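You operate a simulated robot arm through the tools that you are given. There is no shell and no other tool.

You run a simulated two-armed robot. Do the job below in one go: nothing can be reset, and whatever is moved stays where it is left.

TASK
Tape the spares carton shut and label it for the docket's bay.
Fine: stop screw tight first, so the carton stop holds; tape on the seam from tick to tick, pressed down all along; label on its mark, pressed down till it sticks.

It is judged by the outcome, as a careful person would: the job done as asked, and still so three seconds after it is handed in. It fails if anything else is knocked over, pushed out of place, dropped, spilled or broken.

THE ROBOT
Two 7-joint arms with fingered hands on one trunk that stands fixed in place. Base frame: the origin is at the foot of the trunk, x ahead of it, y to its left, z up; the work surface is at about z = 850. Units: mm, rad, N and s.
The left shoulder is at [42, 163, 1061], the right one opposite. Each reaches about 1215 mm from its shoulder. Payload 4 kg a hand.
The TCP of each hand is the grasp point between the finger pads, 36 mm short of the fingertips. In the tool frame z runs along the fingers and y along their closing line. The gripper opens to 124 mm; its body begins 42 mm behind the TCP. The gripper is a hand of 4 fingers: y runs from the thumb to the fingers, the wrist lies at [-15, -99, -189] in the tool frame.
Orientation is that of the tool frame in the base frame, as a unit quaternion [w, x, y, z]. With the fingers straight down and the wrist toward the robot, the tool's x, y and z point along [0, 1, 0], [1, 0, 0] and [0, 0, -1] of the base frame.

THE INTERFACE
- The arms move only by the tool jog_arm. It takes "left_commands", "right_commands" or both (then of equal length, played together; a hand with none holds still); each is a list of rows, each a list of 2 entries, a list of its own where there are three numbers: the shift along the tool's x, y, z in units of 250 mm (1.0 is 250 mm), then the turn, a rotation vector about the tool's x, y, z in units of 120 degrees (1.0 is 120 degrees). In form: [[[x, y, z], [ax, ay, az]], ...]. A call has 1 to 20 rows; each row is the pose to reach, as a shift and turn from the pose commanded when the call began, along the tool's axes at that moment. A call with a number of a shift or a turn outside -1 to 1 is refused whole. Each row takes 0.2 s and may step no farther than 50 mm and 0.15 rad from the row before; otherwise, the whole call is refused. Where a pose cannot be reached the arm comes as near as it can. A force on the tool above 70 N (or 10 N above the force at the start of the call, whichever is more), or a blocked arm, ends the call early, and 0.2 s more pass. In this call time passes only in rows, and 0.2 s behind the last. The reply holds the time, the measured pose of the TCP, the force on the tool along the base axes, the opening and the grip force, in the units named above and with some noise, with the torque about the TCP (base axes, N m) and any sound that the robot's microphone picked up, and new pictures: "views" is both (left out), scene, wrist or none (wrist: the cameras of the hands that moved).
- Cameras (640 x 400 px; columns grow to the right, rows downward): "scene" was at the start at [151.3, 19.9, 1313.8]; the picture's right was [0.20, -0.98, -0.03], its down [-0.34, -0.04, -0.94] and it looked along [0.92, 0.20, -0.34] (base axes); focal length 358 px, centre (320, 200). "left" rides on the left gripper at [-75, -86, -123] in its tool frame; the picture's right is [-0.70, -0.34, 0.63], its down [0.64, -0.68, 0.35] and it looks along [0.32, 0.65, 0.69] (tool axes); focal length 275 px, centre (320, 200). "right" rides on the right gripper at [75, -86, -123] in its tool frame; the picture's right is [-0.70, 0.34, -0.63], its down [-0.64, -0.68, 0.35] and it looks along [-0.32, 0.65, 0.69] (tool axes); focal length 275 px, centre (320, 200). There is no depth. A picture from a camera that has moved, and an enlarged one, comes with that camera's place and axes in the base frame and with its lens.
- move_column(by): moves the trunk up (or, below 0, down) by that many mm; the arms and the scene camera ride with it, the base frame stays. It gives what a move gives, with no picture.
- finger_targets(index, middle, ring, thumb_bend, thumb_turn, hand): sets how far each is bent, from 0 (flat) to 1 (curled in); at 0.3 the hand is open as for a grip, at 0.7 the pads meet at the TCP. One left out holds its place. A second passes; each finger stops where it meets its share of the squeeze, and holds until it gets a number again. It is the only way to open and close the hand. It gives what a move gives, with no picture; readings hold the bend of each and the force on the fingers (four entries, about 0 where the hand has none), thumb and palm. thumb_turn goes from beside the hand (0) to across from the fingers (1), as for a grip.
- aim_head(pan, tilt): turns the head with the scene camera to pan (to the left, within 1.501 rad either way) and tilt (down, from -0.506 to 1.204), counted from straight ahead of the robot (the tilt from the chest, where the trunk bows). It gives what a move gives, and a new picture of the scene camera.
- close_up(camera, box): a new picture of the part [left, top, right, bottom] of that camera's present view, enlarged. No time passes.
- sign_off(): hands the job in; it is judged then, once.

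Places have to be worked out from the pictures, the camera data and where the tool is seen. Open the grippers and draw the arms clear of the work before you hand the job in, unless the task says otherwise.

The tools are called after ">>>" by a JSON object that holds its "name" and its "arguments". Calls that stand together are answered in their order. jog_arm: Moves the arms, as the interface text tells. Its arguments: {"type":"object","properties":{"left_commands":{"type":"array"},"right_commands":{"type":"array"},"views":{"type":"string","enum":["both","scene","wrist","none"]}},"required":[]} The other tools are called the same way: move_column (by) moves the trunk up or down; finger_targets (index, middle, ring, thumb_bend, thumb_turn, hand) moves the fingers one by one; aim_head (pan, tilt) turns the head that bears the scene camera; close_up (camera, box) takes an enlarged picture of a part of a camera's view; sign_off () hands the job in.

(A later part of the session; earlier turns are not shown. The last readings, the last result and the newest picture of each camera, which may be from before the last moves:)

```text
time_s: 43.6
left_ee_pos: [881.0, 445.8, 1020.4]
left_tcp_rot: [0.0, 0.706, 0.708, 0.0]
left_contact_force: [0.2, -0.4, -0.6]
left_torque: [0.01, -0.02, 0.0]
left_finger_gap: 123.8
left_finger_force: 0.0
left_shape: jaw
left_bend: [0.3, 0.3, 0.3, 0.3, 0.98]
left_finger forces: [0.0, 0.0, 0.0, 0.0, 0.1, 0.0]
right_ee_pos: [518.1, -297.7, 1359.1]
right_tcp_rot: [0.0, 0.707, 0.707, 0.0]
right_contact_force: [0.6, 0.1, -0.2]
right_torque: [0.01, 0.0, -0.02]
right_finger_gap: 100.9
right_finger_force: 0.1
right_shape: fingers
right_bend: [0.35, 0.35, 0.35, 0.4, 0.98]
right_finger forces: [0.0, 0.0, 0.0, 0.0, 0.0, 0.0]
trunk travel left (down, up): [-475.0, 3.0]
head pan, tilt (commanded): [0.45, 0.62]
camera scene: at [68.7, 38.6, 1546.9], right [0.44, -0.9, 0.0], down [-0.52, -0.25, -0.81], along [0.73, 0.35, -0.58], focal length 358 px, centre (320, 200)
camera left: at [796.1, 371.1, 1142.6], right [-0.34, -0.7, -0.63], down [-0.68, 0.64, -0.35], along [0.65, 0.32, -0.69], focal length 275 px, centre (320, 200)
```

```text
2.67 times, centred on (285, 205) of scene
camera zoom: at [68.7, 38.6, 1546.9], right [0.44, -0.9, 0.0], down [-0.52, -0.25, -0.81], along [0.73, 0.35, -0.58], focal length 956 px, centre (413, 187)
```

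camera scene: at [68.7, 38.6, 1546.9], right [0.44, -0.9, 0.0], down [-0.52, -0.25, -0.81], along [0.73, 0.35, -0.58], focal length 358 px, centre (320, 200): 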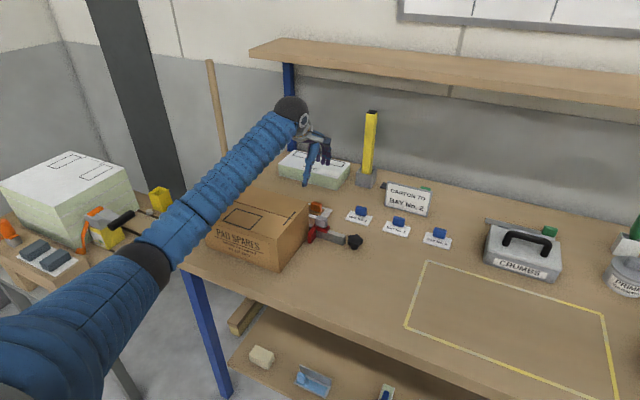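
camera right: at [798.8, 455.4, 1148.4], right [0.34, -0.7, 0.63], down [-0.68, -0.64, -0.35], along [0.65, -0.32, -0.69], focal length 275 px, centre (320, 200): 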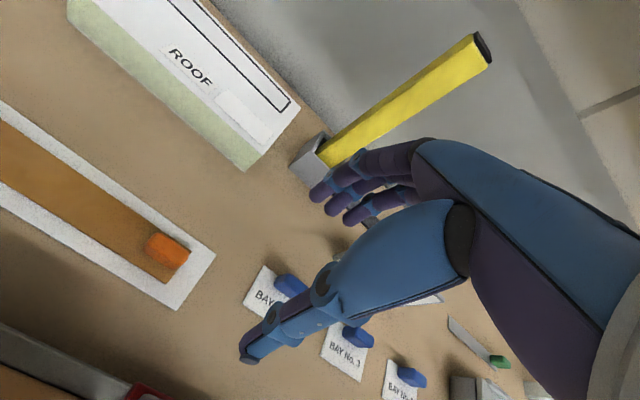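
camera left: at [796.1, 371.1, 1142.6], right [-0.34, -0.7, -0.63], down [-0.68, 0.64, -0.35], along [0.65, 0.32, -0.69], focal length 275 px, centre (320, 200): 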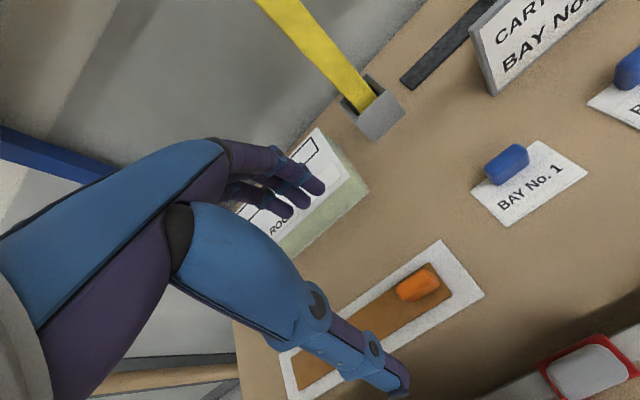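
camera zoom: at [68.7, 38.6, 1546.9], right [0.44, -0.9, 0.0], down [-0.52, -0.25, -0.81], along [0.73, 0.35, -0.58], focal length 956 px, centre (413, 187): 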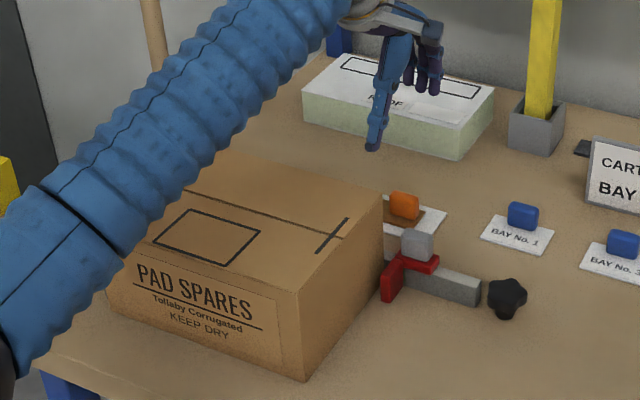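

Tab centre reads (881, 444), squarely on the tape's width (tape centre x≈880.6, end y≈425). I narrow the hand a little and descend to z≈930, watching the right-hand reading for lean.

>>> {"name": "finger_targets", "arguments": {"hand": "left", "index": 0.42, "middle": 0.42, "ring": 0.42, "thumb_bend": 0.42}}

>>> {"name": "jog_arm", "arguments": {"left_commands": [[[0, 0, 0.12], [0, 0, 0]], [[0, 0, 0.24], [0, 0, 0]], [[0, 0, 0.36], [0, 0, 0]]], "views": "both"}}

>>> {"name": "close_up", "arguments": {"camera": "scene", "box": [190, 130, 380, 280]}}

```text
time_s: 44.6
left_ee_pos: [881.9, 446.2, 1021.8]
left_tcp_rot: [0.0, 0.707, 0.707, -0.001]
left_contact_force: [0.3, 0.2, 0.3]
left_torque: [-0.02, -0.01, 0.02]
left_finger_gap: 87.3
left_finger_force: 0.1
left_shape: fingers
left_bend: [0.42, 0.42, 0.42, 0.42, 0.98]
left_finger forces: [0.0, 0.0, 0.0, 0.0, 0.0, 0.1]
right_ee_pos: [518.9, -298.7, 1358.7]
right_tcp_rot: [-0.001, 0.707, 0.707, -0.001]
right_contact_force: [0.7, 0.8, 0.1]
right_torque: [-0.04, 0.0, -0.01]
right_finger_gap: 100.4
right_finger_force: 0.0
right_shape: fingers
right_bend: [0.35, 0.35, 0.35, 0.4, 0.98]
right_finger forces: [0.1, 0.0, 0.1, 0.0, 0.0, 0.0]
trunk travel left (down, up): [-475.0, 3.0]
head pan, tilt (commanded): [0.45, 0.62]
```

```text
time_s: 45.4
left_ee_pos: [883.0, 444.2, 929.8]
left_tcp_rot: [0.0, 0.707, 0.708, 0.0]
left_contact_force: [0.0, 0.7, 0.3]
left_torque: [-0.02, 0.01, 0.03]
left_finger_gap: 87.2
left_finger_force: 0.0
left_shape: fingers
left_bend: [0.42, 0.42, 0.42, 0.42, 0.98]
left_finger forces: [0.0, 0.0, 0.0, 0.0, 0.0, 0.0]
right_ee_pos: [519.4, -298.5, 1359.2]
right_tcp_rot: [-0.001, 0.707, 0.707, 0.0]
right_contact_force: [-0.2, 0.3, 0.6]
right_torque: [0.03, 0.05, -0.02]
right_finger_gap: 101.0
right_finger_force: 0.0
right_shape: fingers
right_bend: [0.35, 0.35, 0.35, 0.4, 0.98]
right_finger forces: [0.0, 0.0, 0.0, 0.0, 0.0, 0.1]
trunk travel left (down, up): [-475.0, 3.0]
head pan, tilt (commanded): [0.45, 0.62]
camera scene: at [68.2, 39.0, 1546.9], right [0.44, -0.9, 0.0], down [-0.52, -0.25, -0.81], along [0.73, 0.35, -0.58], focal length 358 px, centre (320, 200)
camera left: at [797.5, 369.2, 1050.3], right [-0.34, -0.7, -0.63], down [-0.68, 0.64, -0.35], along [0.65, 0.32, -0.69], focal length 275 px, centre (320, 200)
```

scene: 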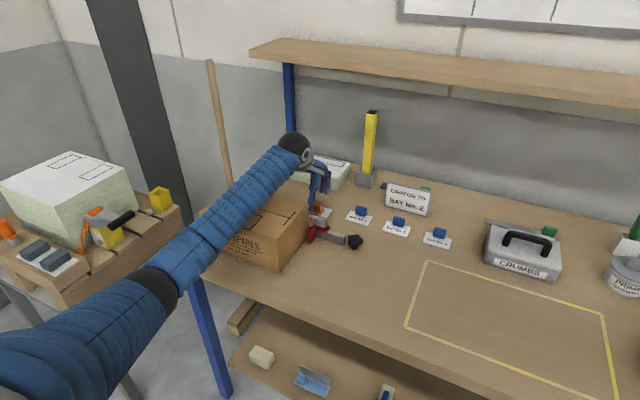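
left: 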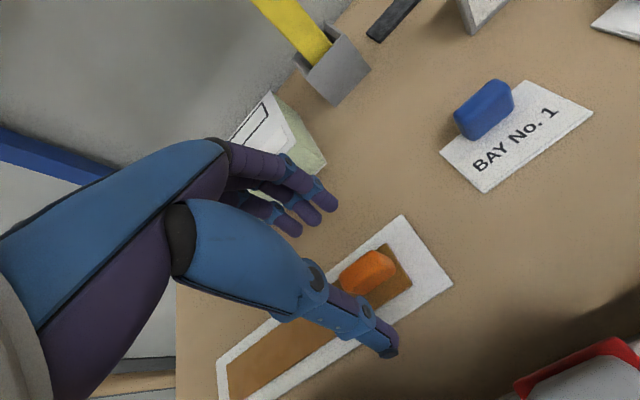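

```text
2.67 times, centred on (285, 205) of scene
camera zoom: at [68.2, 39.0, 1546.9], right [0.44, -0.9, 0.0], down [-0.52, -0.25, -0.81], along [0.73, 0.35, -0.58], focal length 956 px, centre (413, 187)
```

zoom: 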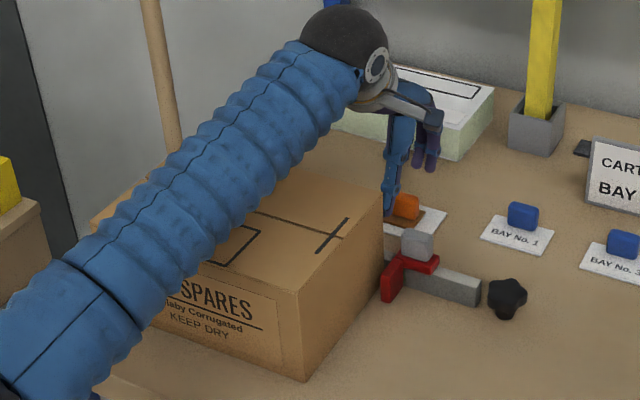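

No lean and the tab is centred under the hand. I descend the last 37 mm to z≈893 and close on the tab gently.

>>> {"name": "jog_arm", "arguments": {"left_commands": [[[-0.002, -0.003, 0.075], [0, 0, 0]], [[-0.002, -0.003, 0.146], [0, 0, 0]]], "views": "wrist"}}

>>> {"name": "close_up", "arguments": {"camera": "scene", "box": [270, 150, 370, 240]}}

```text
time_s: 46.0
left_ee_pos: [883.6, 442.5, 892.7]
left_tcp_rot: [0.001, 0.707, 0.707, 0.0]
left_contact_force: [0.6, 0.3, -0.8]
left_torque: [-0.02, 0.0, -0.01]
left_finger_gap: 87.3
left_finger_force: 0.1
left_shape: fingers
left_bend: [0.42, 0.42, 0.42, 0.42, 0.98]
left_finger forces: [0.0, 0.1, 0.1, 0.1, 0.0, 0.1]
right_ee_pos: [517.5, -297.9, 1359.0]
right_tcp_rot: [-0.001, 0.707, 0.707, 0.0]
right_contact_force: [0.4, 1.0, 0.9]
right_torque: [0.01, 0.02, 0.0]
right_finger_gap: 100.8
right_finger_force: 0.1
right_shape: fingers
right_bend: [0.35, 0.35, 0.35, 0.4, 0.98]
right_finger forces: [0.0, 0.0, 0.0, 0.0, 0.0, 0.0]
trunk travel left (down, up): [-475.0, 3.0]
head pan, tilt (commanded): [0.45, 0.62]
camera left: at [797.1, 368.5, 1013.8], right [-0.34, -0.7, -0.63], down [-0.68, 0.64, -0.35], along [0.65, 0.32, -0.69], focal length 275 px, centre (320, 200)
```

left: 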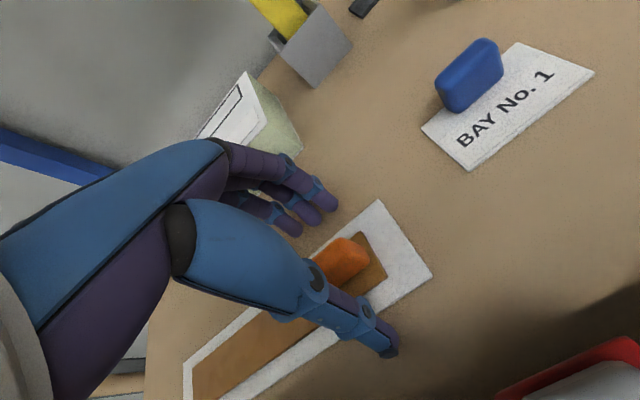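

```text
4.44 times, centred on (320, 195) of scene
camera zoom: at [68.0, 38.8, 1547.0], right [0.44, -0.9, 0.0], down [-0.52, -0.25, -0.81], along [0.73, 0.35, -0.58], focal length 1592 px, centre (320, 222)
```

zoom: 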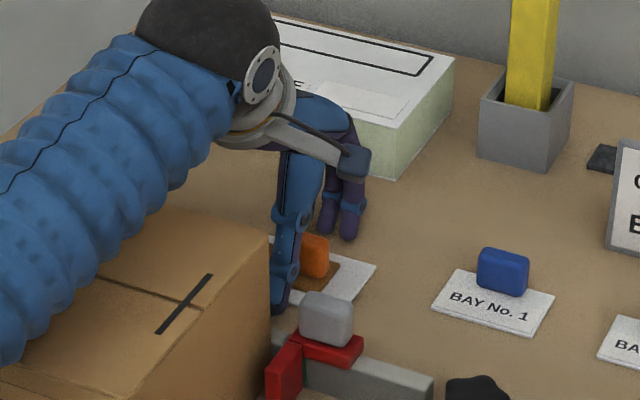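

Clear of everything. I close thumb, index and middle on the tab.

>>> {"name": "finger_targets", "arguments": {"hand": "left", "index": 0.7, "middle": 0.7, "ring": 0.6, "thumb_bend": 0.68}}

>>> {"name": "close_up", "arguments": {"camera": "left", "box": [270, 190, 450, 370]}}

>>> {"name": "close_up", "arguments": {"camera": "scene", "box": [290, 170, 350, 230]}}

```text
time_s: 47.0
left_ee_pos: [882.4, 443.5, 894.2]
left_tcp_rot: [0.002, 0.707, 0.708, 0.001]
left_contact_force: [12.3, 3.3, 16.5]
left_torque: [0.09, -0.99, 0.06]
left_finger_gap: 30.5
left_finger_force: 15.2
left_shape: fingers
left_bend: [0.57, 0.56, 0.6, 0.66, 0.98]
left_finger forces: [11.6, 12.1, 0.1, 0.1, 5.9, 0.0]
right_ee_pos: [517.6, -298.6, 1358.6]
right_tcp_rot: [0.0, 0.707, 0.707, 0.0]
right_contact_force: [0.4, 0.0, -0.5]
right_torque: [0.0, -0.04, -0.01]
right_finger_gap: 100.8
right_finger_force: 0.1
right_shape: fingers
right_bend: [0.35, 0.35, 0.35, 0.4, 0.98]
right_finger forces: [0.1, 0.0, 0.1, 0.1, 0.0, 0.1]
trunk travel left (down, up): [-475.0, 3.0]
head pan, tilt (commanded): [0.45, 0.62]
```

```text
2.22 times, centred on (360, 280) of left
camera zoom: at [797.1, 368.5, 1015.7], right [-0.33, -0.7, -0.64], down [-0.68, 0.64, -0.35], along [0.65, 0.32, -0.69], focal length 612 px, centre (231, 22)
```

zoom: 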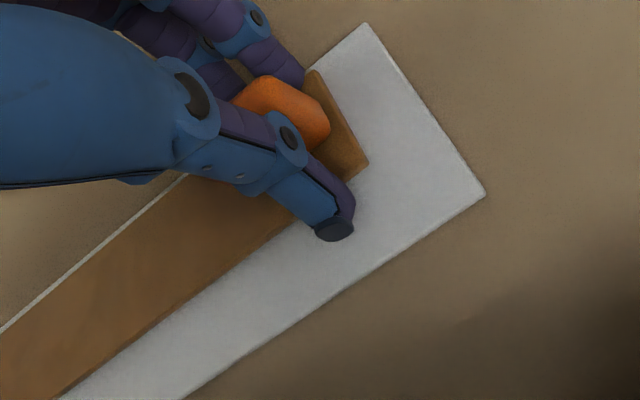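

```text
6.67 times, centred on (320, 200) of scene
camera zoom: at [67.3, 38.4, 1547.1], right [0.44, -0.9, 0.0], down [-0.52, -0.25, -0.81], along [0.73, 0.35, -0.58], focal length 2389 px, centre (320, 200)
```

zoom: 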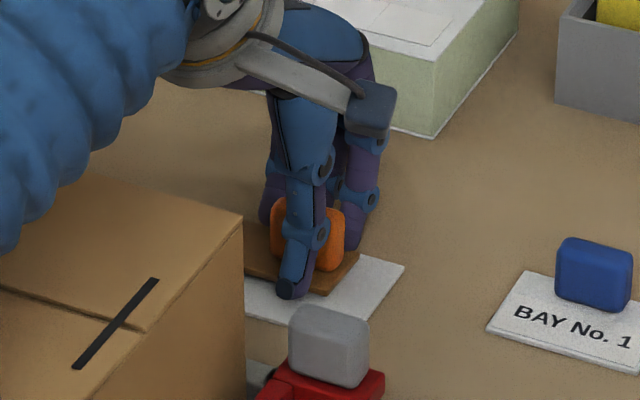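

The fingers bear but something pushes the hand up 16 N: the thumb tip is touching the backing sheet, and the tab sits a bit forward of the grip centre. I ease open, raise 5 mm, shift 5 mm forward and close again.

>>> {"name": "finger_targets", "arguments": {"hand": "left", "index": 0.48, "middle": 0.48, "ring": 0.48, "thumb_bend": 0.5}}

>>> {"name": "jog_arm", "arguments": {"left_commands": [[[0.002, 0.02, -0.024], [0, 0, 0]]], "views": "wrist"}}

>>> {"name": "close_up", "arguments": {"camera": "left", "box": [270, 190, 450, 370]}}

```text
time_s: 48.0
left_ee_pos: [883.0, 443.7, 891.9]
left_tcp_rot: [0.0, 0.707, 0.707, 0.0]
left_contact_force: [2.4, -1.5, 6.3]
left_torque: [-0.07, 0.06, 0.1]
left_finger_gap: 60.8
left_finger_force: 3.6
left_shape: fingers
left_bend: [0.48, 0.48, 0.48, 0.51, 0.97]
left_finger forces: [0.0, 0.1, 0.1, 0.0, 6.0, 0.0]
right_ee_pos: [517.9, -297.6, 1358.4]
right_tcp_rot: [-0.001, 0.707, 0.707, 0.0]
right_contact_force: [1.0, -0.6, -0.3]
right_torque: [0.02, -0.01, 0.0]
right_finger_gap: 100.9
right_finger_force: 0.1
right_shape: fingers
right_bend: [0.35, 0.35, 0.35, 0.4, 0.98]
right_finger forces: [0.0, 0.0, 0.1, 0.1, 0.0, 0.0]
trunk travel left (down, up): [-475.0, 3.0]
head pan, tilt (commanded): [0.45, 0.62]
```

```text
time_s: 48.4
left_ee_pos: [886.9, 444.9, 898.1]
left_tcp_rot: [-0.001, 0.707, 0.707, -0.001]
left_contact_force: [-0.2, -0.6, -0.3]
left_torque: [-0.03, 0.02, 0.01]
left_finger_gap: 64.7
left_finger_force: 0.0
left_shape: fingers
left_bend: [0.48, 0.48, 0.48, 0.5, 0.97]
left_finger forces: [0.0, 0.1, 0.0, 0.0, 0.0, 0.0]
right_ee_pos: [518.9, -299.7, 1358.4]
right_tcp_rot: [0.0, 0.707, 0.707, -0.001]
right_contact_force: [-0.3, 0.3, -0.1]
right_torque: [-0.01, -0.01, 0.03]
right_finger_gap: 100.9
right_finger_force: 0.0
right_shape: fingers
right_bend: [0.35, 0.35, 0.35, 0.4, 0.98]
right_finger forces: [0.1, 0.0, 0.1, 0.0, 0.1, 0.0]
trunk travel left (down, up): [-475.0, 3.0]
head pan, tilt (commanded): [0.45, 0.62]
camera left: at [802.1, 370.2, 1019.1], right [-0.34, -0.7, -0.63], down [-0.68, 0.64, -0.34], along [0.65, 0.32, -0.69], focal length 275 px, centre (320, 200)
```

left: 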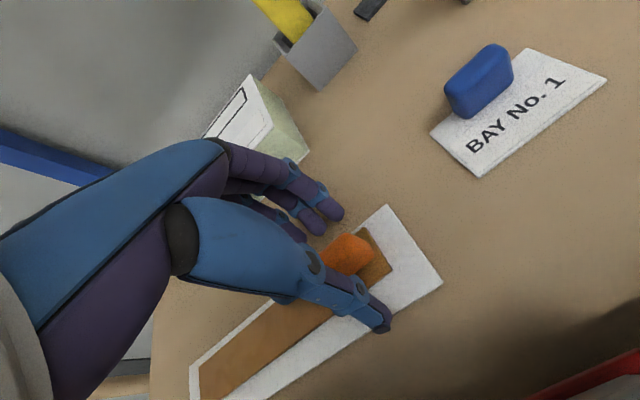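

```text
2.22 times, centred on (360, 280) of left
camera zoom: at [802.1, 370.2, 1019.1], right [-0.34, -0.7, -0.63], down [-0.68, 0.64, -0.34], along [0.65, 0.32, -0.69], focal length 612 px, centre (231, 22)
```

zoom: 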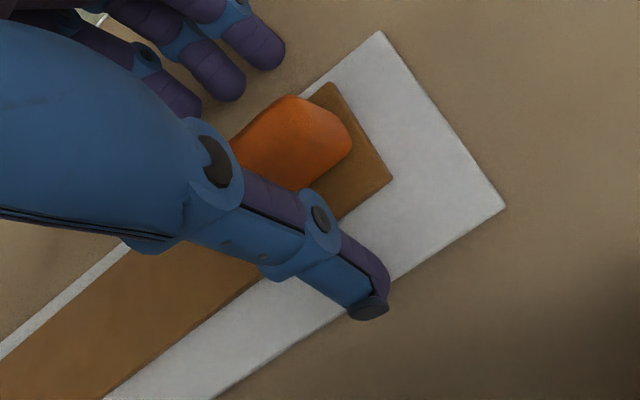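

No contact now. I close again on the tab.

>>> {"name": "finger_targets", "arguments": {"hand": "left", "index": 0.7, "middle": 0.7, "ring": 0.55, "thumb_bend": 0.7}}

>>> {"name": "close_up", "arguments": {"camera": "left", "box": [270, 190, 450, 370]}}

>>> {"name": "close_up", "arguments": {"camera": "scene", "box": [290, 170, 350, 230]}}

```text
time_s: 49.4
left_ee_pos: [888.1, 443.8, 898.9]
left_tcp_rot: [0.0, 0.707, 0.707, -0.001]
left_contact_force: [-0.4, -0.8, 6.6]
left_torque: [-0.11, -0.15, 0.01]
left_finger_gap: 18.9
left_finger_force: 13.5
left_shape: fingers
left_bend: [0.64, 0.66, 0.55, 0.67, 0.96]
left_finger forces: [7.2, 5.0, 0.0, 0.0, 15.0, 0.0]
right_ee_pos: [518.0, -297.9, 1358.9]
right_tcp_rot: [0.0, 0.707, 0.707, -0.001]
right_contact_force: [-0.5, 0.0, 0.0]
right_torque: [0.04, -0.01, 0.0]
right_finger_gap: 100.9
right_finger_force: 0.0
right_shape: fingers
right_bend: [0.35, 0.35, 0.35, 0.4, 0.98]
right_finger forces: [0.0, 0.0, 0.0, 0.0, 0.1, 0.1]
trunk travel left (down, up): [-475.0, 3.0]
head pan, tilt (commanded): [0.45, 0.62]
```

```text
2.22 times, centred on (360, 280) of left
camera zoom: at [801.9, 369.6, 1021.2], right [-0.34, -0.7, -0.63], down [-0.68, 0.64, -0.35], along [0.65, 0.32, -0.69], focal length 612 px, centre (231, 22)
```

zoom: 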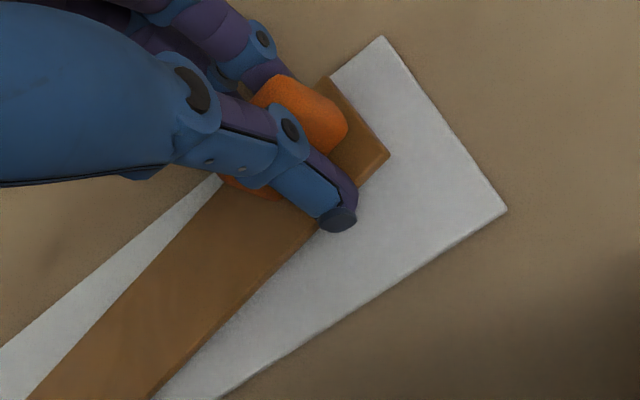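

```text
6.67 times, centred on (320, 200) of scene
camera zoom: at [67.1, 38.4, 1547.1], right [0.44, -0.9, 0.0], down [-0.52, -0.25, -0.81], along [0.73, 0.35, -0.58], focal length 2389 px, centre (320, 200)
```

zoom: 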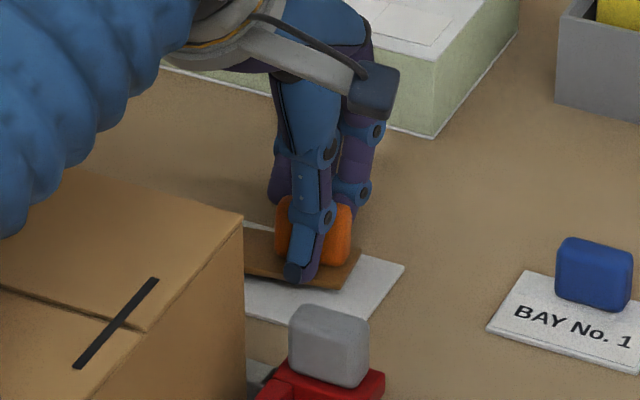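

The tab is gripped (about 19 mm thick), though the strip has turned slightly on its backing. I lift 25 mm slowly and look at how it hangs.

>>> {"name": "jog_arm", "arguments": {"left_commands": [[[0, 0, -0.02], [0, 0, 0]], [[0, 0, -0.05], [0, 0, 0]], [[0, 0, -0.1], [0, 0, 0]]], "views": "both"}}

>>> {"name": "close_up", "arguments": {"camera": "scene", "box": [270, 150, 360, 230]}}

>>> {"name": "close_up", "arguments": {"camera": "left", "box": [150, 190, 450, 400]}}

```text
time_s: 50.2
left_ee_pos: [888.5, 443.5, 924.2]
left_tcp_rot: [-0.001, 0.706, 0.708, 0.0]
left_contact_force: [-0.3, 0.2, -0.4]
left_torque: [-0.04, 0.0, 0.0]
left_finger_gap: 18.5
left_finger_force: 10.8
left_shape: fingers
left_bend: [0.64, 0.66, 0.55, 0.67, 0.96]
left_finger forces: [6.4, 4.2, 0.1, 0.0, 10.9, 0.1]
right_ee_pos: [518.9, -298.5, 1358.1]
right_tcp_rot: [0.001, 0.707, 0.707, 0.0]
right_contact_force: [-1.1, -0.6, -0.4]
right_torque: [0.02, -0.01, 0.0]
right_finger_gap: 100.8
right_finger_force: 0.0
right_shape: fingers
right_bend: [0.35, 0.35, 0.35, 0.4, 0.98]
right_finger forces: [0.0, 0.0, 0.0, 0.1, 0.0, 0.0]
trunk travel left (down, up): [-475.0, 3.0]
head pan, tilt (commanded): [0.45, 0.62]
camera scene: at [68.0, 38.7, 1547.0], right [0.44, -0.9, 0.0], down [-0.52, -0.25, -0.81], along [0.73, 0.35, -0.58], focal length 358 px, centre (320, 200)
camera left: at [802.5, 369.4, 1045.3], right [-0.34, -0.7, -0.63], down [-0.68, 0.64, -0.35], along [0.65, 0.32, -0.69], focal length 275 px, centre (320, 200)
```

scene: 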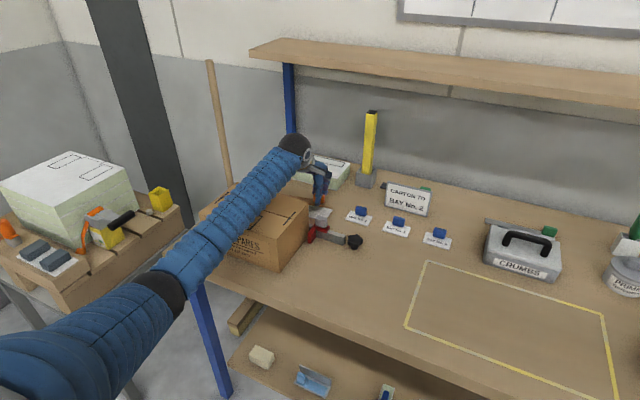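
left: 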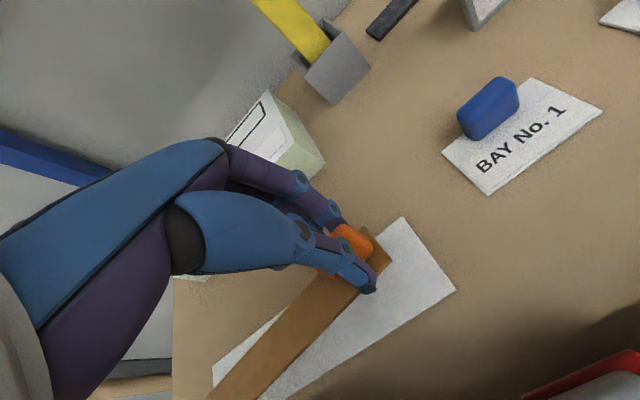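

```text
5.00 times, centred on (315, 190) of scene
camera zoom: at [68.0, 38.7, 1547.0], right [0.44, -0.9, 0.0], down [-0.52, -0.25, -0.81], along [0.73, 0.35, -0.58], focal length 1792 px, centre (345, 250)
```

zoom: 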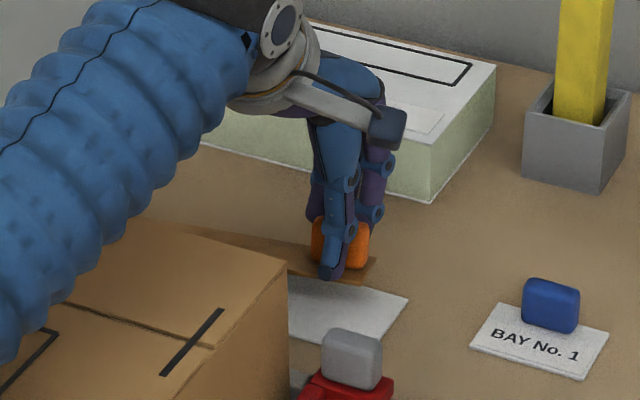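

```text
1.90 times, centred on (300, 295) of left
camera zoom: at [802.5, 369.4, 1045.3], right [-0.34, -0.7, -0.63], down [-0.68, 0.64, -0.35], along [0.65, 0.32, -0.69], focal length 524 px, centre (358, 19)
```

zoom: 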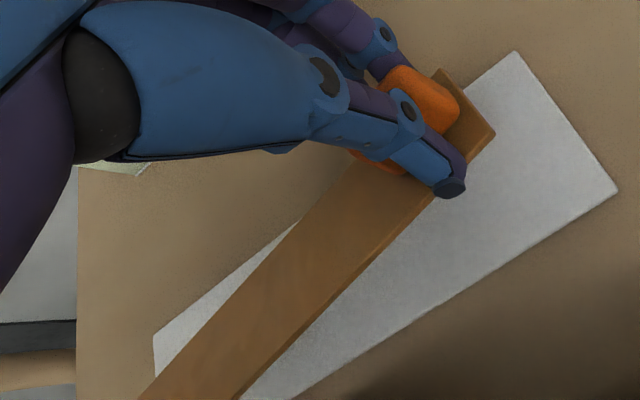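

The strip is stiff, lifts off flat, and is yawed about 10° in the hand. I firm the grip a little, then lift slowly to clear the carton top.

>>> {"name": "finger_targets", "arguments": {"hand": "left", "index": 0.76, "middle": 0.78, "thumb_bend": 0.76}}

>>> {"name": "jog_arm", "arguments": {"left_commands": [[[0, 0, -0.08], [0, 0, 0]], [[0, 0, -0.16], [0, 0, 0]], [[0, 0, -0.24], [0, 0, 0]], [[0, 0, -0.32], [0, 0, 0]], [[0, 0, -0.4], [0, 0, 0]], [[0, 0, -0.48], [0, 0, 0]], [[0, 0, -0.56], [0, 0, 0]]], "views": "both"}}

>>> {"name": "close_up", "arguments": {"camera": "left", "box": [150, 190, 450, 400]}}

```text
time_s: 51.2
left_ee_pos: [888.2, 444.8, 923.3]
left_tcp_rot: [0.0, 0.706, 0.708, 0.0]
left_contact_force: [-0.4, 0.8, -0.3]
left_torque: [-0.02, 0.0, 0.01]
left_finger_gap: 14.6
left_finger_force: 17.1
left_shape: fingers
left_bend: [0.64, 0.68, 0.55, 0.68, 0.95]
left_finger forces: [9.7, 7.1, 0.0, 0.0, 16.9, 0.0]
right_ee_pos: [519.0, -297.6, 1358.1]
right_tcp_rot: [0.0, 0.707, 0.707, 0.0]
right_contact_force: [-0.8, 1.0, 0.1]
right_torque: [-0.02, 0.02, -0.02]
right_finger_gap: 100.7
right_finger_force: 0.1
right_shape: fingers
right_bend: [0.35, 0.35, 0.35, 0.4, 0.98]
right_finger forces: [0.0, 0.0, 0.1, 0.0, 0.1, 0.0]
trunk travel left (down, up): [-475.0, 3.0]
head pan, tilt (commanded): [0.45, 0.62]
```

```text
time_s: 52.8
left_ee_pos: [888.3, 444.5, 1064.0]
left_tcp_rot: [0.001, 0.706, 0.708, 0.0]
left_contact_force: [0.1, 0.5, -0.2]
left_torque: [0.0, -0.02, 0.02]
left_finger_gap: 14.7
left_finger_force: 17.5
left_shape: fingers
left_bend: [0.64, 0.68, 0.55, 0.68, 0.95]
left_finger forces: [9.6, 7.1, 0.0, 0.1, 17.1, 0.0]
right_ee_pos: [518.4, -297.9, 1359.1]
right_tcp_rot: [0.0, 0.707, 0.707, 0.001]
right_contact_force: [-0.2, 0.3, 0.8]
right_torque: [0.0, 0.03, 0.0]
right_finger_gap: 100.7
right_finger_force: 0.0
right_shape: fingers
right_bend: [0.35, 0.35, 0.35, 0.4, 0.98]
right_finger forces: [0.0, 0.1, 0.0, 0.0, 0.0, 0.0]
trunk travel left (down, up): [-475.0, 3.0]
head pan, tilt (commanded): [0.45, 0.62]
camera scene: at [67.7, 38.5, 1547.0], right [0.44, -0.9, 0.0], down [-0.52, -0.25, -0.81], along [0.73, 0.35, -0.58], focal length 358 px, centre (320, 200)
camera left: at [802.5, 370.6, 1185.0], right [-0.34, -0.7, -0.63], down [-0.68, 0.64, -0.35], along [0.65, 0.32, -0.69], focal length 275 px, centre (320, 200)
```

scene: 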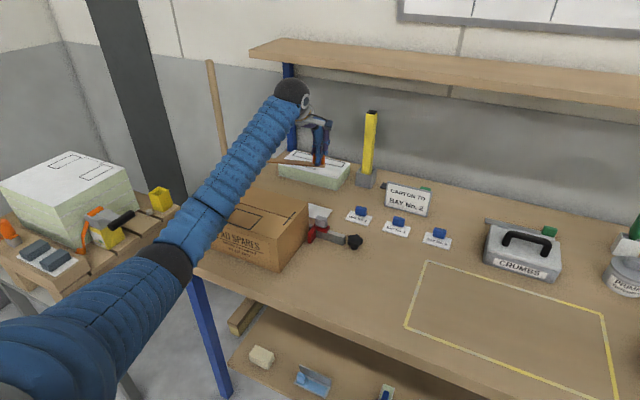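
left: 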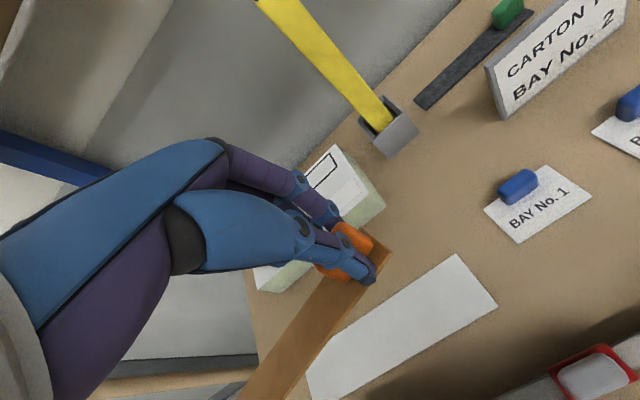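

```text
1.90 times, centred on (300, 295) of left
camera zoom: at [802.5, 370.6, 1185.0], right [-0.34, -0.7, -0.63], down [-0.68, 0.64, -0.35], along [0.65, 0.32, -0.69], focal length 524 px, centre (358, 19)
```

zoom: 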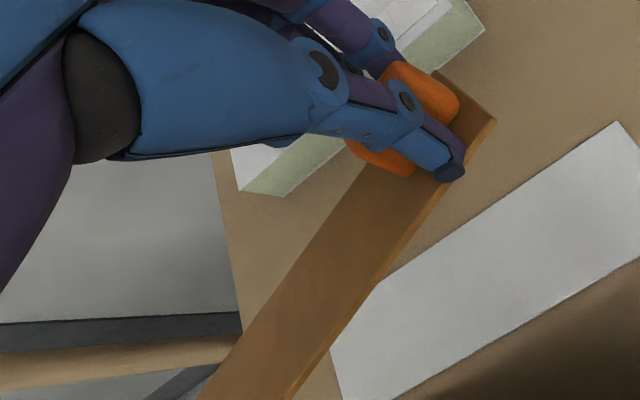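

The strip is level, now yawed about 17.5° in the hand, its end about 21 mm from the grip. I carry it back over the seam while turning the hand 17.5° clockwise to square it with the seam.

>>> {"name": "jog_arm", "arguments": {"left_commands": [[[0, -0.1, 0], [0, 0, 0.018]], [[0, -0.2, 0], [0, 0, 0.036]], [[0, -0.3, 0], [0, 0, 0.054]], [[0, -0.4, 0], [0, 0, 0.073]], [[0, -0.5, 0], [0, 0, 0.091]], [[0.004, -0.6, 0], [0, 0, 0.109]], [[0.008, -0.7, 0], [0, 0, 0.127]], [[0.01, -0.8, 0], [0, 0, 0.146]]], "views": "both"}}

>>> {"name": "close_up", "arguments": {"camera": "left", "box": [200, 190, 500, 400]}}

>>> {"name": "close_up", "arguments": {"camera": "scene", "box": [170, 130, 350, 280]}}

```text
time_s: 54.6
left_ee_pos: [689.5, 444.9, 1064.0]
left_tcp_rot: [0.0, 0.806, 0.592, -0.001]
left_contact_force: [0.3, 0.3, -0.3]
left_torque: [-0.04, -0.02, 0.01]
left_finger_gap: 14.6
left_finger_force: 16.8
left_shape: fingers
left_bend: [0.64, 0.68, 0.55, 0.68, 0.95]
left_finger forces: [9.5, 7.1, 0.0, 0.0, 17.0, 0.2]
right_ee_pos: [517.5, -297.1, 1359.7]
right_tcp_rot: [0.0, 0.707, 0.707, 0.0]
right_contact_force: [0.2, 0.8, 0.0]
right_torque: [-0.02, 0.01, 0.01]
right_finger_gap: 100.9
right_finger_force: 0.0
right_shape: fingers
right_bend: [0.35, 0.35, 0.35, 0.4, 0.98]
right_finger forces: [0.0, 0.0, 0.1, 0.0, 0.0, 0.0]
trunk travel left (down, up): [-475.0, 3.0]
head pan, tilt (commanded): [0.45, 0.62]
camera scene: at [66.9, 39.1, 1547.0], right [0.44, -0.9, 0.0], down [-0.52, -0.25, -0.81], along [0.73, 0.35, -0.58], focal length 358 px, centre (320, 200)
camera left: at [585.8, 399.9, 1184.7], right [-0.53, -0.56, -0.63], down [-0.46, 0.82, -0.35], along [0.71, 0.1, -0.69], focal length 275 px, centre (320, 200)
```

scene: 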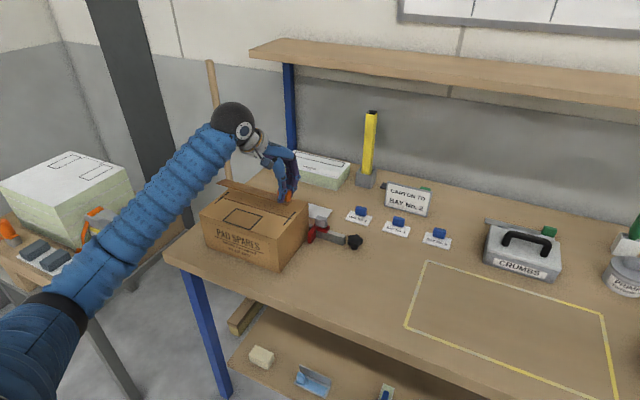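
left: 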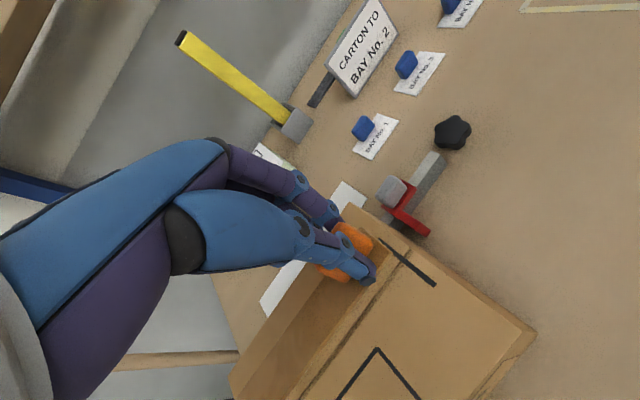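

```text
1.90 times, centred on (350, 295) of left
camera zoom: at [585.8, 399.9, 1184.7], right [-0.53, -0.56, -0.63], down [-0.46, 0.82, -0.35], along [0.71, 0.1, -0.69], focal length 524 px, centre (263, 19)
```

zoom: 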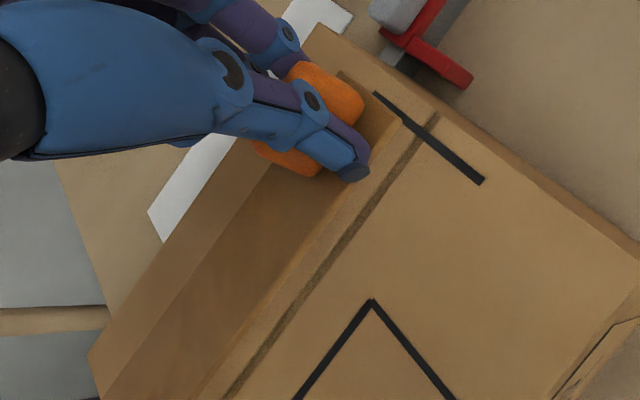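

```text
2.67 times, centred on (260, 205) of scene
camera zoom: at [66.9, 39.1, 1547.0], right [0.44, -0.9, 0.0], down [-0.52, -0.25, -0.81], along [0.73, 0.35, -0.58], focal length 956 px, centre (480, 187)
```

zoom: 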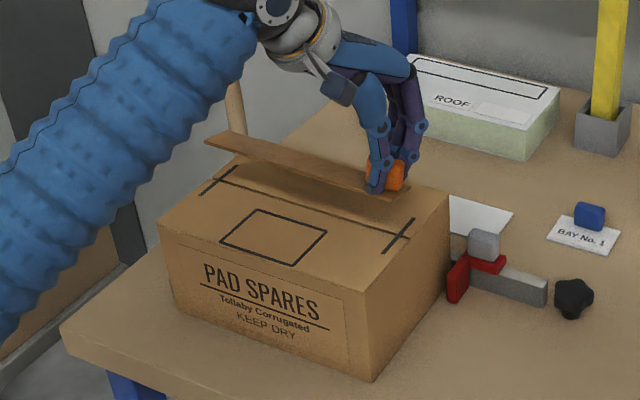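

Excellent view: the strip is nearly parallel to the seam, needing about −3 mm in x, +3 mm in y and 1° counter-clockwise. I apply that while lowering to a few mm above the carton.

>>> {"name": "jog_arm", "arguments": {"left_commands": [[[0.008, -0.015, 0.05], [0, 0, -0.008]], [[0.008, -0.015, 0.1], [0, 0, -0.008]], [[0.008, -0.015, 0.14], [0, 0, -0.008]]], "views": "both"}}

>>> {"name": "close_up", "arguments": {"camera": "left", "box": [200, 190, 500, 400]}}

>>> {"name": "close_up", "arguments": {"camera": "scene", "box": [190, 160, 310, 260]}}

```text
time_s: 55.4
left_ee_pos: [685.2, 452.9, 1027.5]
left_tcp_rot: [0.0, 0.801, 0.598, 0.0]
left_contact_force: [-0.3, -0.1, -0.2]
left_torque: [-0.04, -0.02, -0.02]
left_finger_gap: 14.6
left_finger_force: 16.5
left_shape: fingers
left_bend: [0.64, 0.68, 0.55, 0.68, 0.95]
left_finger forces: [9.5, 7.1, 0.0, 0.0, 16.8, 0.1]
right_ee_pos: [517.5, -298.9, 1358.9]
right_tcp_rot: [-0.001, 0.707, 0.707, -0.001]
right_contact_force: [-0.1, -0.4, 0.4]
right_torque: [0.02, -0.03, 0.03]
right_finger_gap: 100.6
right_finger_force: 0.0
right_shape: fingers
right_bend: [0.35, 0.35, 0.35, 0.4, 0.98]
right_finger forces: [0.1, 0.1, 0.1, 0.1, 0.1, 0.0]
trunk travel left (down, up): [-475.0, 3.0]
head pan, tilt (commanded): [0.45, 0.62]
camera scene: at [67.8, 39.0, 1547.0], right [0.44, -0.9, 0.0], down [-0.52, -0.25, -0.81], along [0.73, 0.35, -0.58], focal length 358 px, centre (320, 200)
camera left: at [582.6, 404.2, 1148.6], right [-0.52, -0.57, -0.63], down [-0.47, 0.81, -0.35], along [0.71, 0.12, -0.69], focal length 275 px, centre (320, 200)
```

scene: 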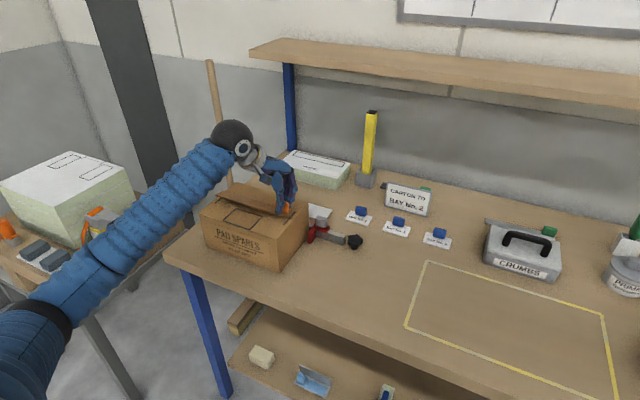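
left: 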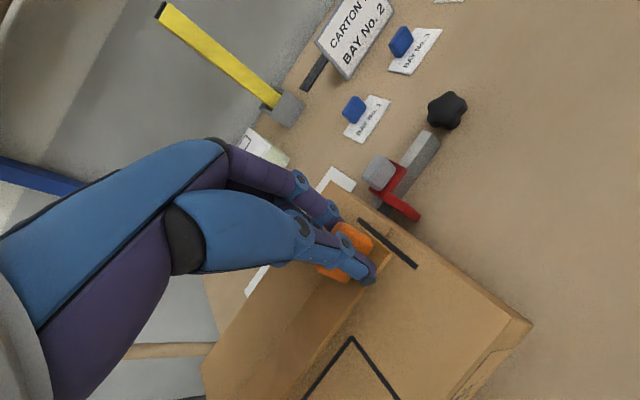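

```text
1.90 times, centred on (350, 295) of left
camera zoom: at [582.6, 404.2, 1148.6], right [-0.52, -0.57, -0.63], down [-0.47, 0.81, -0.35], along [0.71, 0.12, -0.69], focal length 524 px, centre (263, 19)
```

zoom: 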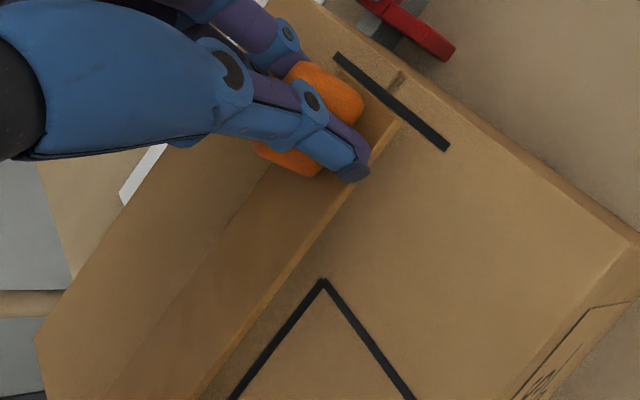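

```text
4.00 times, centred on (250, 210) of scene
camera zoom: at [67.8, 39.0, 1547.0], right [0.44, -0.9, 0.0], down [-0.52, -0.25, -0.81], along [0.73, 0.35, -0.58], focal length 1433 px, centre (600, 160)
```

zoom: 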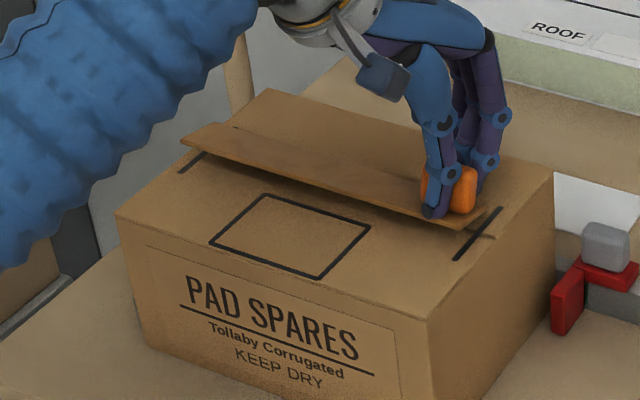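

The strip's end is now about 3 mm past the tick and 2.7 mm toward me; I correct (+2.7, −3 mm) with a hair more counter-clockwise turn, lowering 5 mm.

>>> {"name": "jog_arm", "arguments": {"left_commands": [[[-0.0084, 0.0138, 0.01], [0, 0, -0.003]], [[-0.0084, 0.0138, 0.02], [0, 0, -0.003]], [[-0.0084, 0.0138, 0.02], [0, 0, -0.003]]], "views": "none"}}

>>> {"name": "close_up", "arguments": {"camera": "left", "box": [310, 190, 440, 290]}}

>>> {"name": "close_up", "arguments": {"camera": "left", "box": [200, 190, 500, 400]}}

>>> {"name": "close_up", "arguments": {"camera": "scene", "box": [190, 160, 310, 260]}}

```text
time_s: 56.2
left_ee_pos: [687.6, 448.6, 1022.3]
left_tcp_rot: [0.0, 0.799, 0.602, 0.0]
left_contact_force: [-0.2, -0.1, -0.3]
left_torque: [-0.05, -0.01, 0.01]
left_finger_gap: 14.6
left_finger_force: 16.9
left_shape: fingers
left_bend: [0.64, 0.68, 0.55, 0.68, 0.95]
left_finger forces: [9.3, 7.1, 0.1, 0.0, 17.0, 0.1]
right_ee_pos: [517.6, -296.9, 1358.1]
right_tcp_rot: [0.0, 0.707, 0.707, 0.0]
right_contact_force: [-0.1, -0.2, 0.1]
right_torque: [-0.04, 0.03, -0.03]
right_finger_gap: 100.8
right_finger_force: 0.0
right_shape: fingers
right_bend: [0.35, 0.35, 0.35, 0.4, 0.98]
right_finger forces: [0.1, 0.0, 0.0, 0.1, 0.0, 0.1]
trunk travel left (down, up): [-475.0, 3.0]
head pan, tilt (commanded): [0.45, 0.62]
```

```text
4.00 times, centred on (375, 240) of left
camera zoom: at [585.1, 401.0, 1144.4], right [-0.52, -0.57, -0.63], down [-0.48, 0.81, -0.35], along [0.71, 0.12, -0.69], focal length 1101 px, centre (100, 40)
```

zoom: 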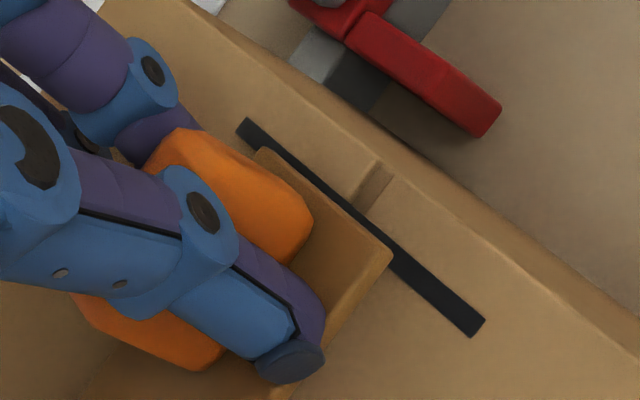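

```text
1.90 times, centred on (350, 295) of left
camera zoom: at [585.1, 401.0, 1144.4], right [-0.52, -0.57, -0.63], down [-0.48, 0.81, -0.35], along [0.71, 0.12, -0.69], focal length 524 px, centre (263, 19)
```

zoom: 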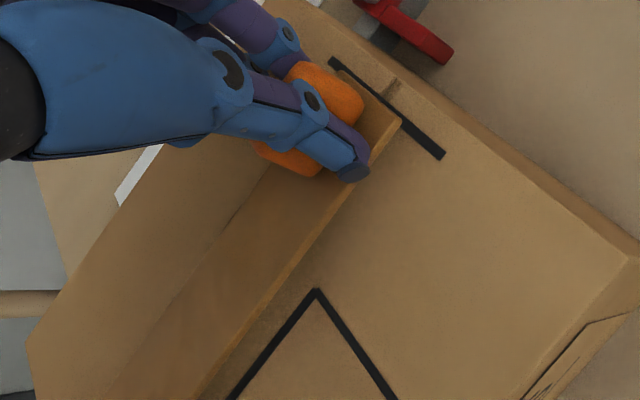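

```text
4.00 times, centred on (250, 210) of scene
camera zoom: at [67.9, 38.8, 1547.0], right [0.44, -0.9, 0.0], down [-0.52, -0.25, -0.81], along [0.73, 0.35, -0.58], focal length 1433 px, centre (600, 160)
```

zoom: 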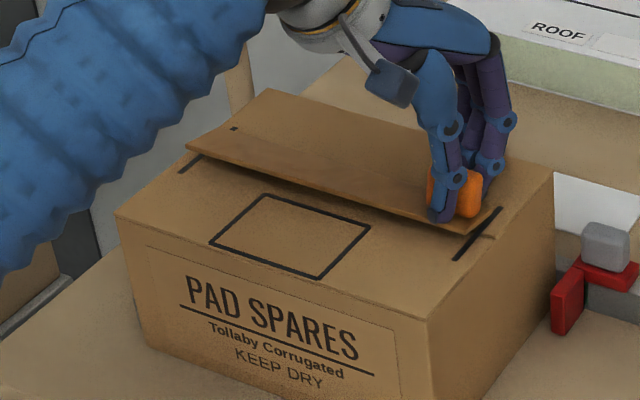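

The strip's end now lines up with the tick (y≈425) and the seam within about a millimetre. I lower it the last few mm until it touches the carton.

>>> {"name": "jog_arm", "arguments": {"left_commands": [[[0, 0, 0.01], [0, 0, 0]], [[0, 0, 0.02], [0, 0, 0]], [[0, 0, 0.03], [0, 0, 0]]], "views": "none"}}

>>> {"name": "close_up", "arguments": {"camera": "left", "box": [310, 190, 440, 290]}}

>>> {"name": "close_up", "arguments": {"camera": "scene", "box": [190, 160, 310, 260]}}

```text
time_s: 57.0
left_ee_pos: [688.1, 447.6, 1017.8]
left_tcp_rot: [0.001, 0.799, 0.601, 0.001]
left_contact_force: [-4.0, 2.8, 17.9]
left_torque: [-0.15, -0.13, -0.08]
left_finger_gap: 14.3
left_finger_force: 23.0
left_shape: fingers
left_bend: [0.64, 0.68, 0.55, 0.68, 0.95]
left_finger forces: [9.5, 7.3, 0.1, 0.0, 29.7, 0.0]
right_ee_pos: [516.6, -298.9, 1359.0]
right_tcp_rot: [0.0, 0.707, 0.707, 0.0]
right_contact_force: [-0.2, -0.3, 0.6]
right_torque: [0.0, 0.01, 0.0]
right_finger_gap: 100.7
right_finger_force: 0.0
right_shape: fingers
right_bend: [0.35, 0.35, 0.35, 0.4, 0.98]
right_finger forces: [0.0, 0.0, 0.0, 0.0, 0.1, 0.0]
trunk travel left (down, up): [-475.0, 3.0]
head pan, tilt (commanded): [0.45, 0.62]
```

```text
4.00 times, centred on (375, 240) of left
camera zoom: at [584.3, 400.4, 1138.8], right [-0.51, -0.58, -0.64], down [-0.47, 0.81, -0.35], along [0.71, 0.12, -0.69], focal length 1101 px, centre (100, 40)
```

zoom: 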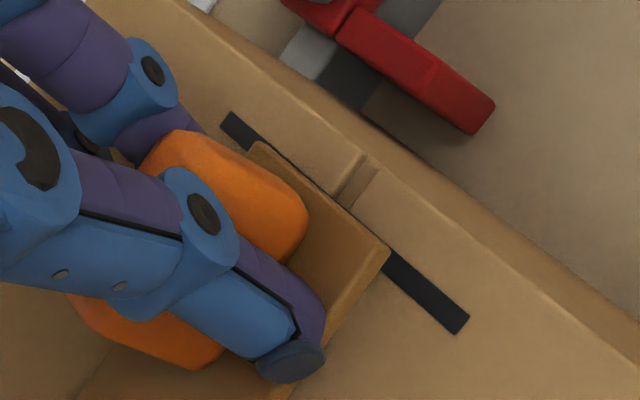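

```text
4.00 times, centred on (250, 210) of scene
camera zoom: at [65.9, 38.4, 1547.2], right [0.44, -0.9, 0.0], down [-0.52, -0.25, -0.81], along [0.73, 0.35, -0.58], focal length 1433 px, centre (600, 160)
```

zoom: 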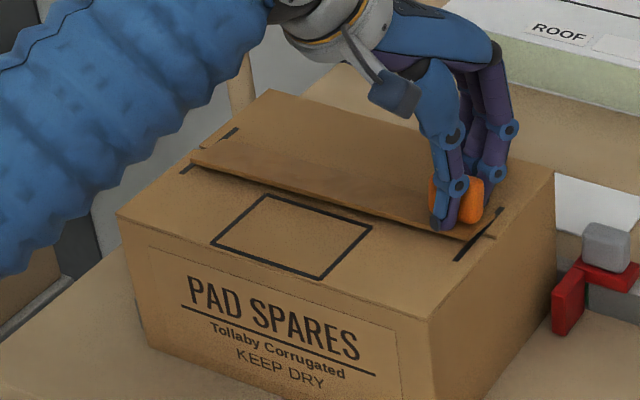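

Contact at 18 N, and the right end sits on its tick. I enlarge the left end to check it meets its tick too.

>>> {"name": "close_up", "arguments": {"camera": "scene", "box": [225, 180, 275, 215]}}

>>> {"name": "close_up", "arguments": {"camera": "scene", "box": [285, 190, 325, 230]}}

```text
11.43 times, centred on (250, 198) of scene
camera zoom: at [65.9, 38.4, 1547.2], right [0.44, -0.9, 0.0], down [-0.52, -0.25, -0.81], along [0.73, 0.35, -0.58], focal length 4095 px, centre (1120, 229)
```

zoom: 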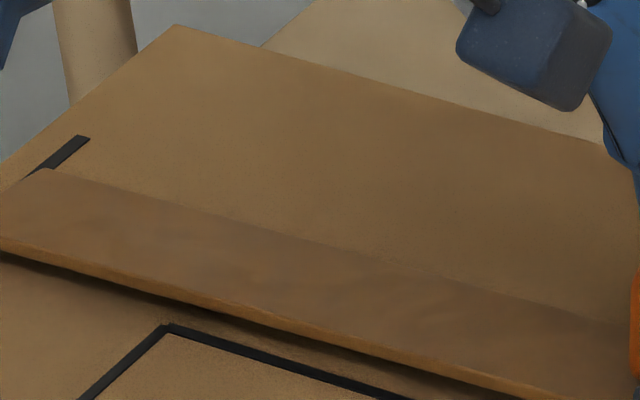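

```text
10.00 times, centred on (305, 210) of scene
camera zoom: at [65.9, 38.4, 1547.2], right [0.44, -0.9, 0.0], down [-0.52, -0.25, -0.81], along [0.73, 0.35, -0.58], focal length 3583 px, centre (470, 100)
```

zoom: 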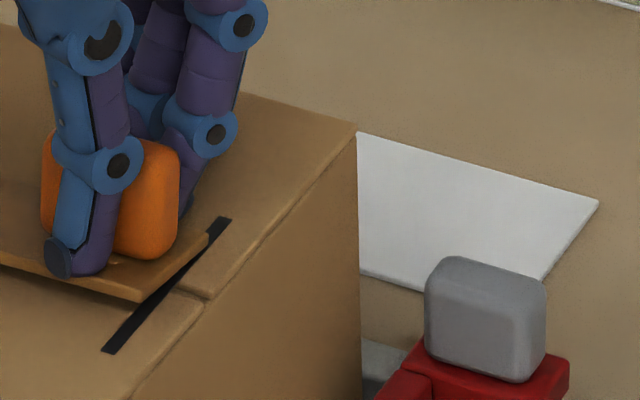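

I shift the enlargement further left to see the whole left end.

>>> {"name": "close_up", "arguments": {"camera": "scene", "box": [210, 178, 260, 213]}}

```text
11.43 times, centred on (235, 196) of scene
camera zoom: at [65.9, 38.4, 1547.2], right [0.44, -0.9, 0.0], down [-0.52, -0.25, -0.81], along [0.73, 0.35, -0.58], focal length 4095 px, centre (1291, 251)
```

zoom: 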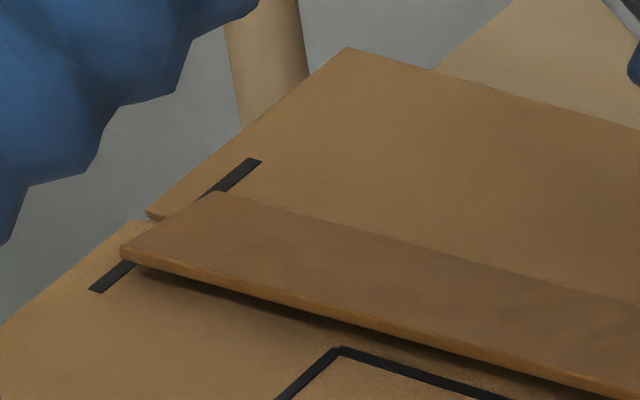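

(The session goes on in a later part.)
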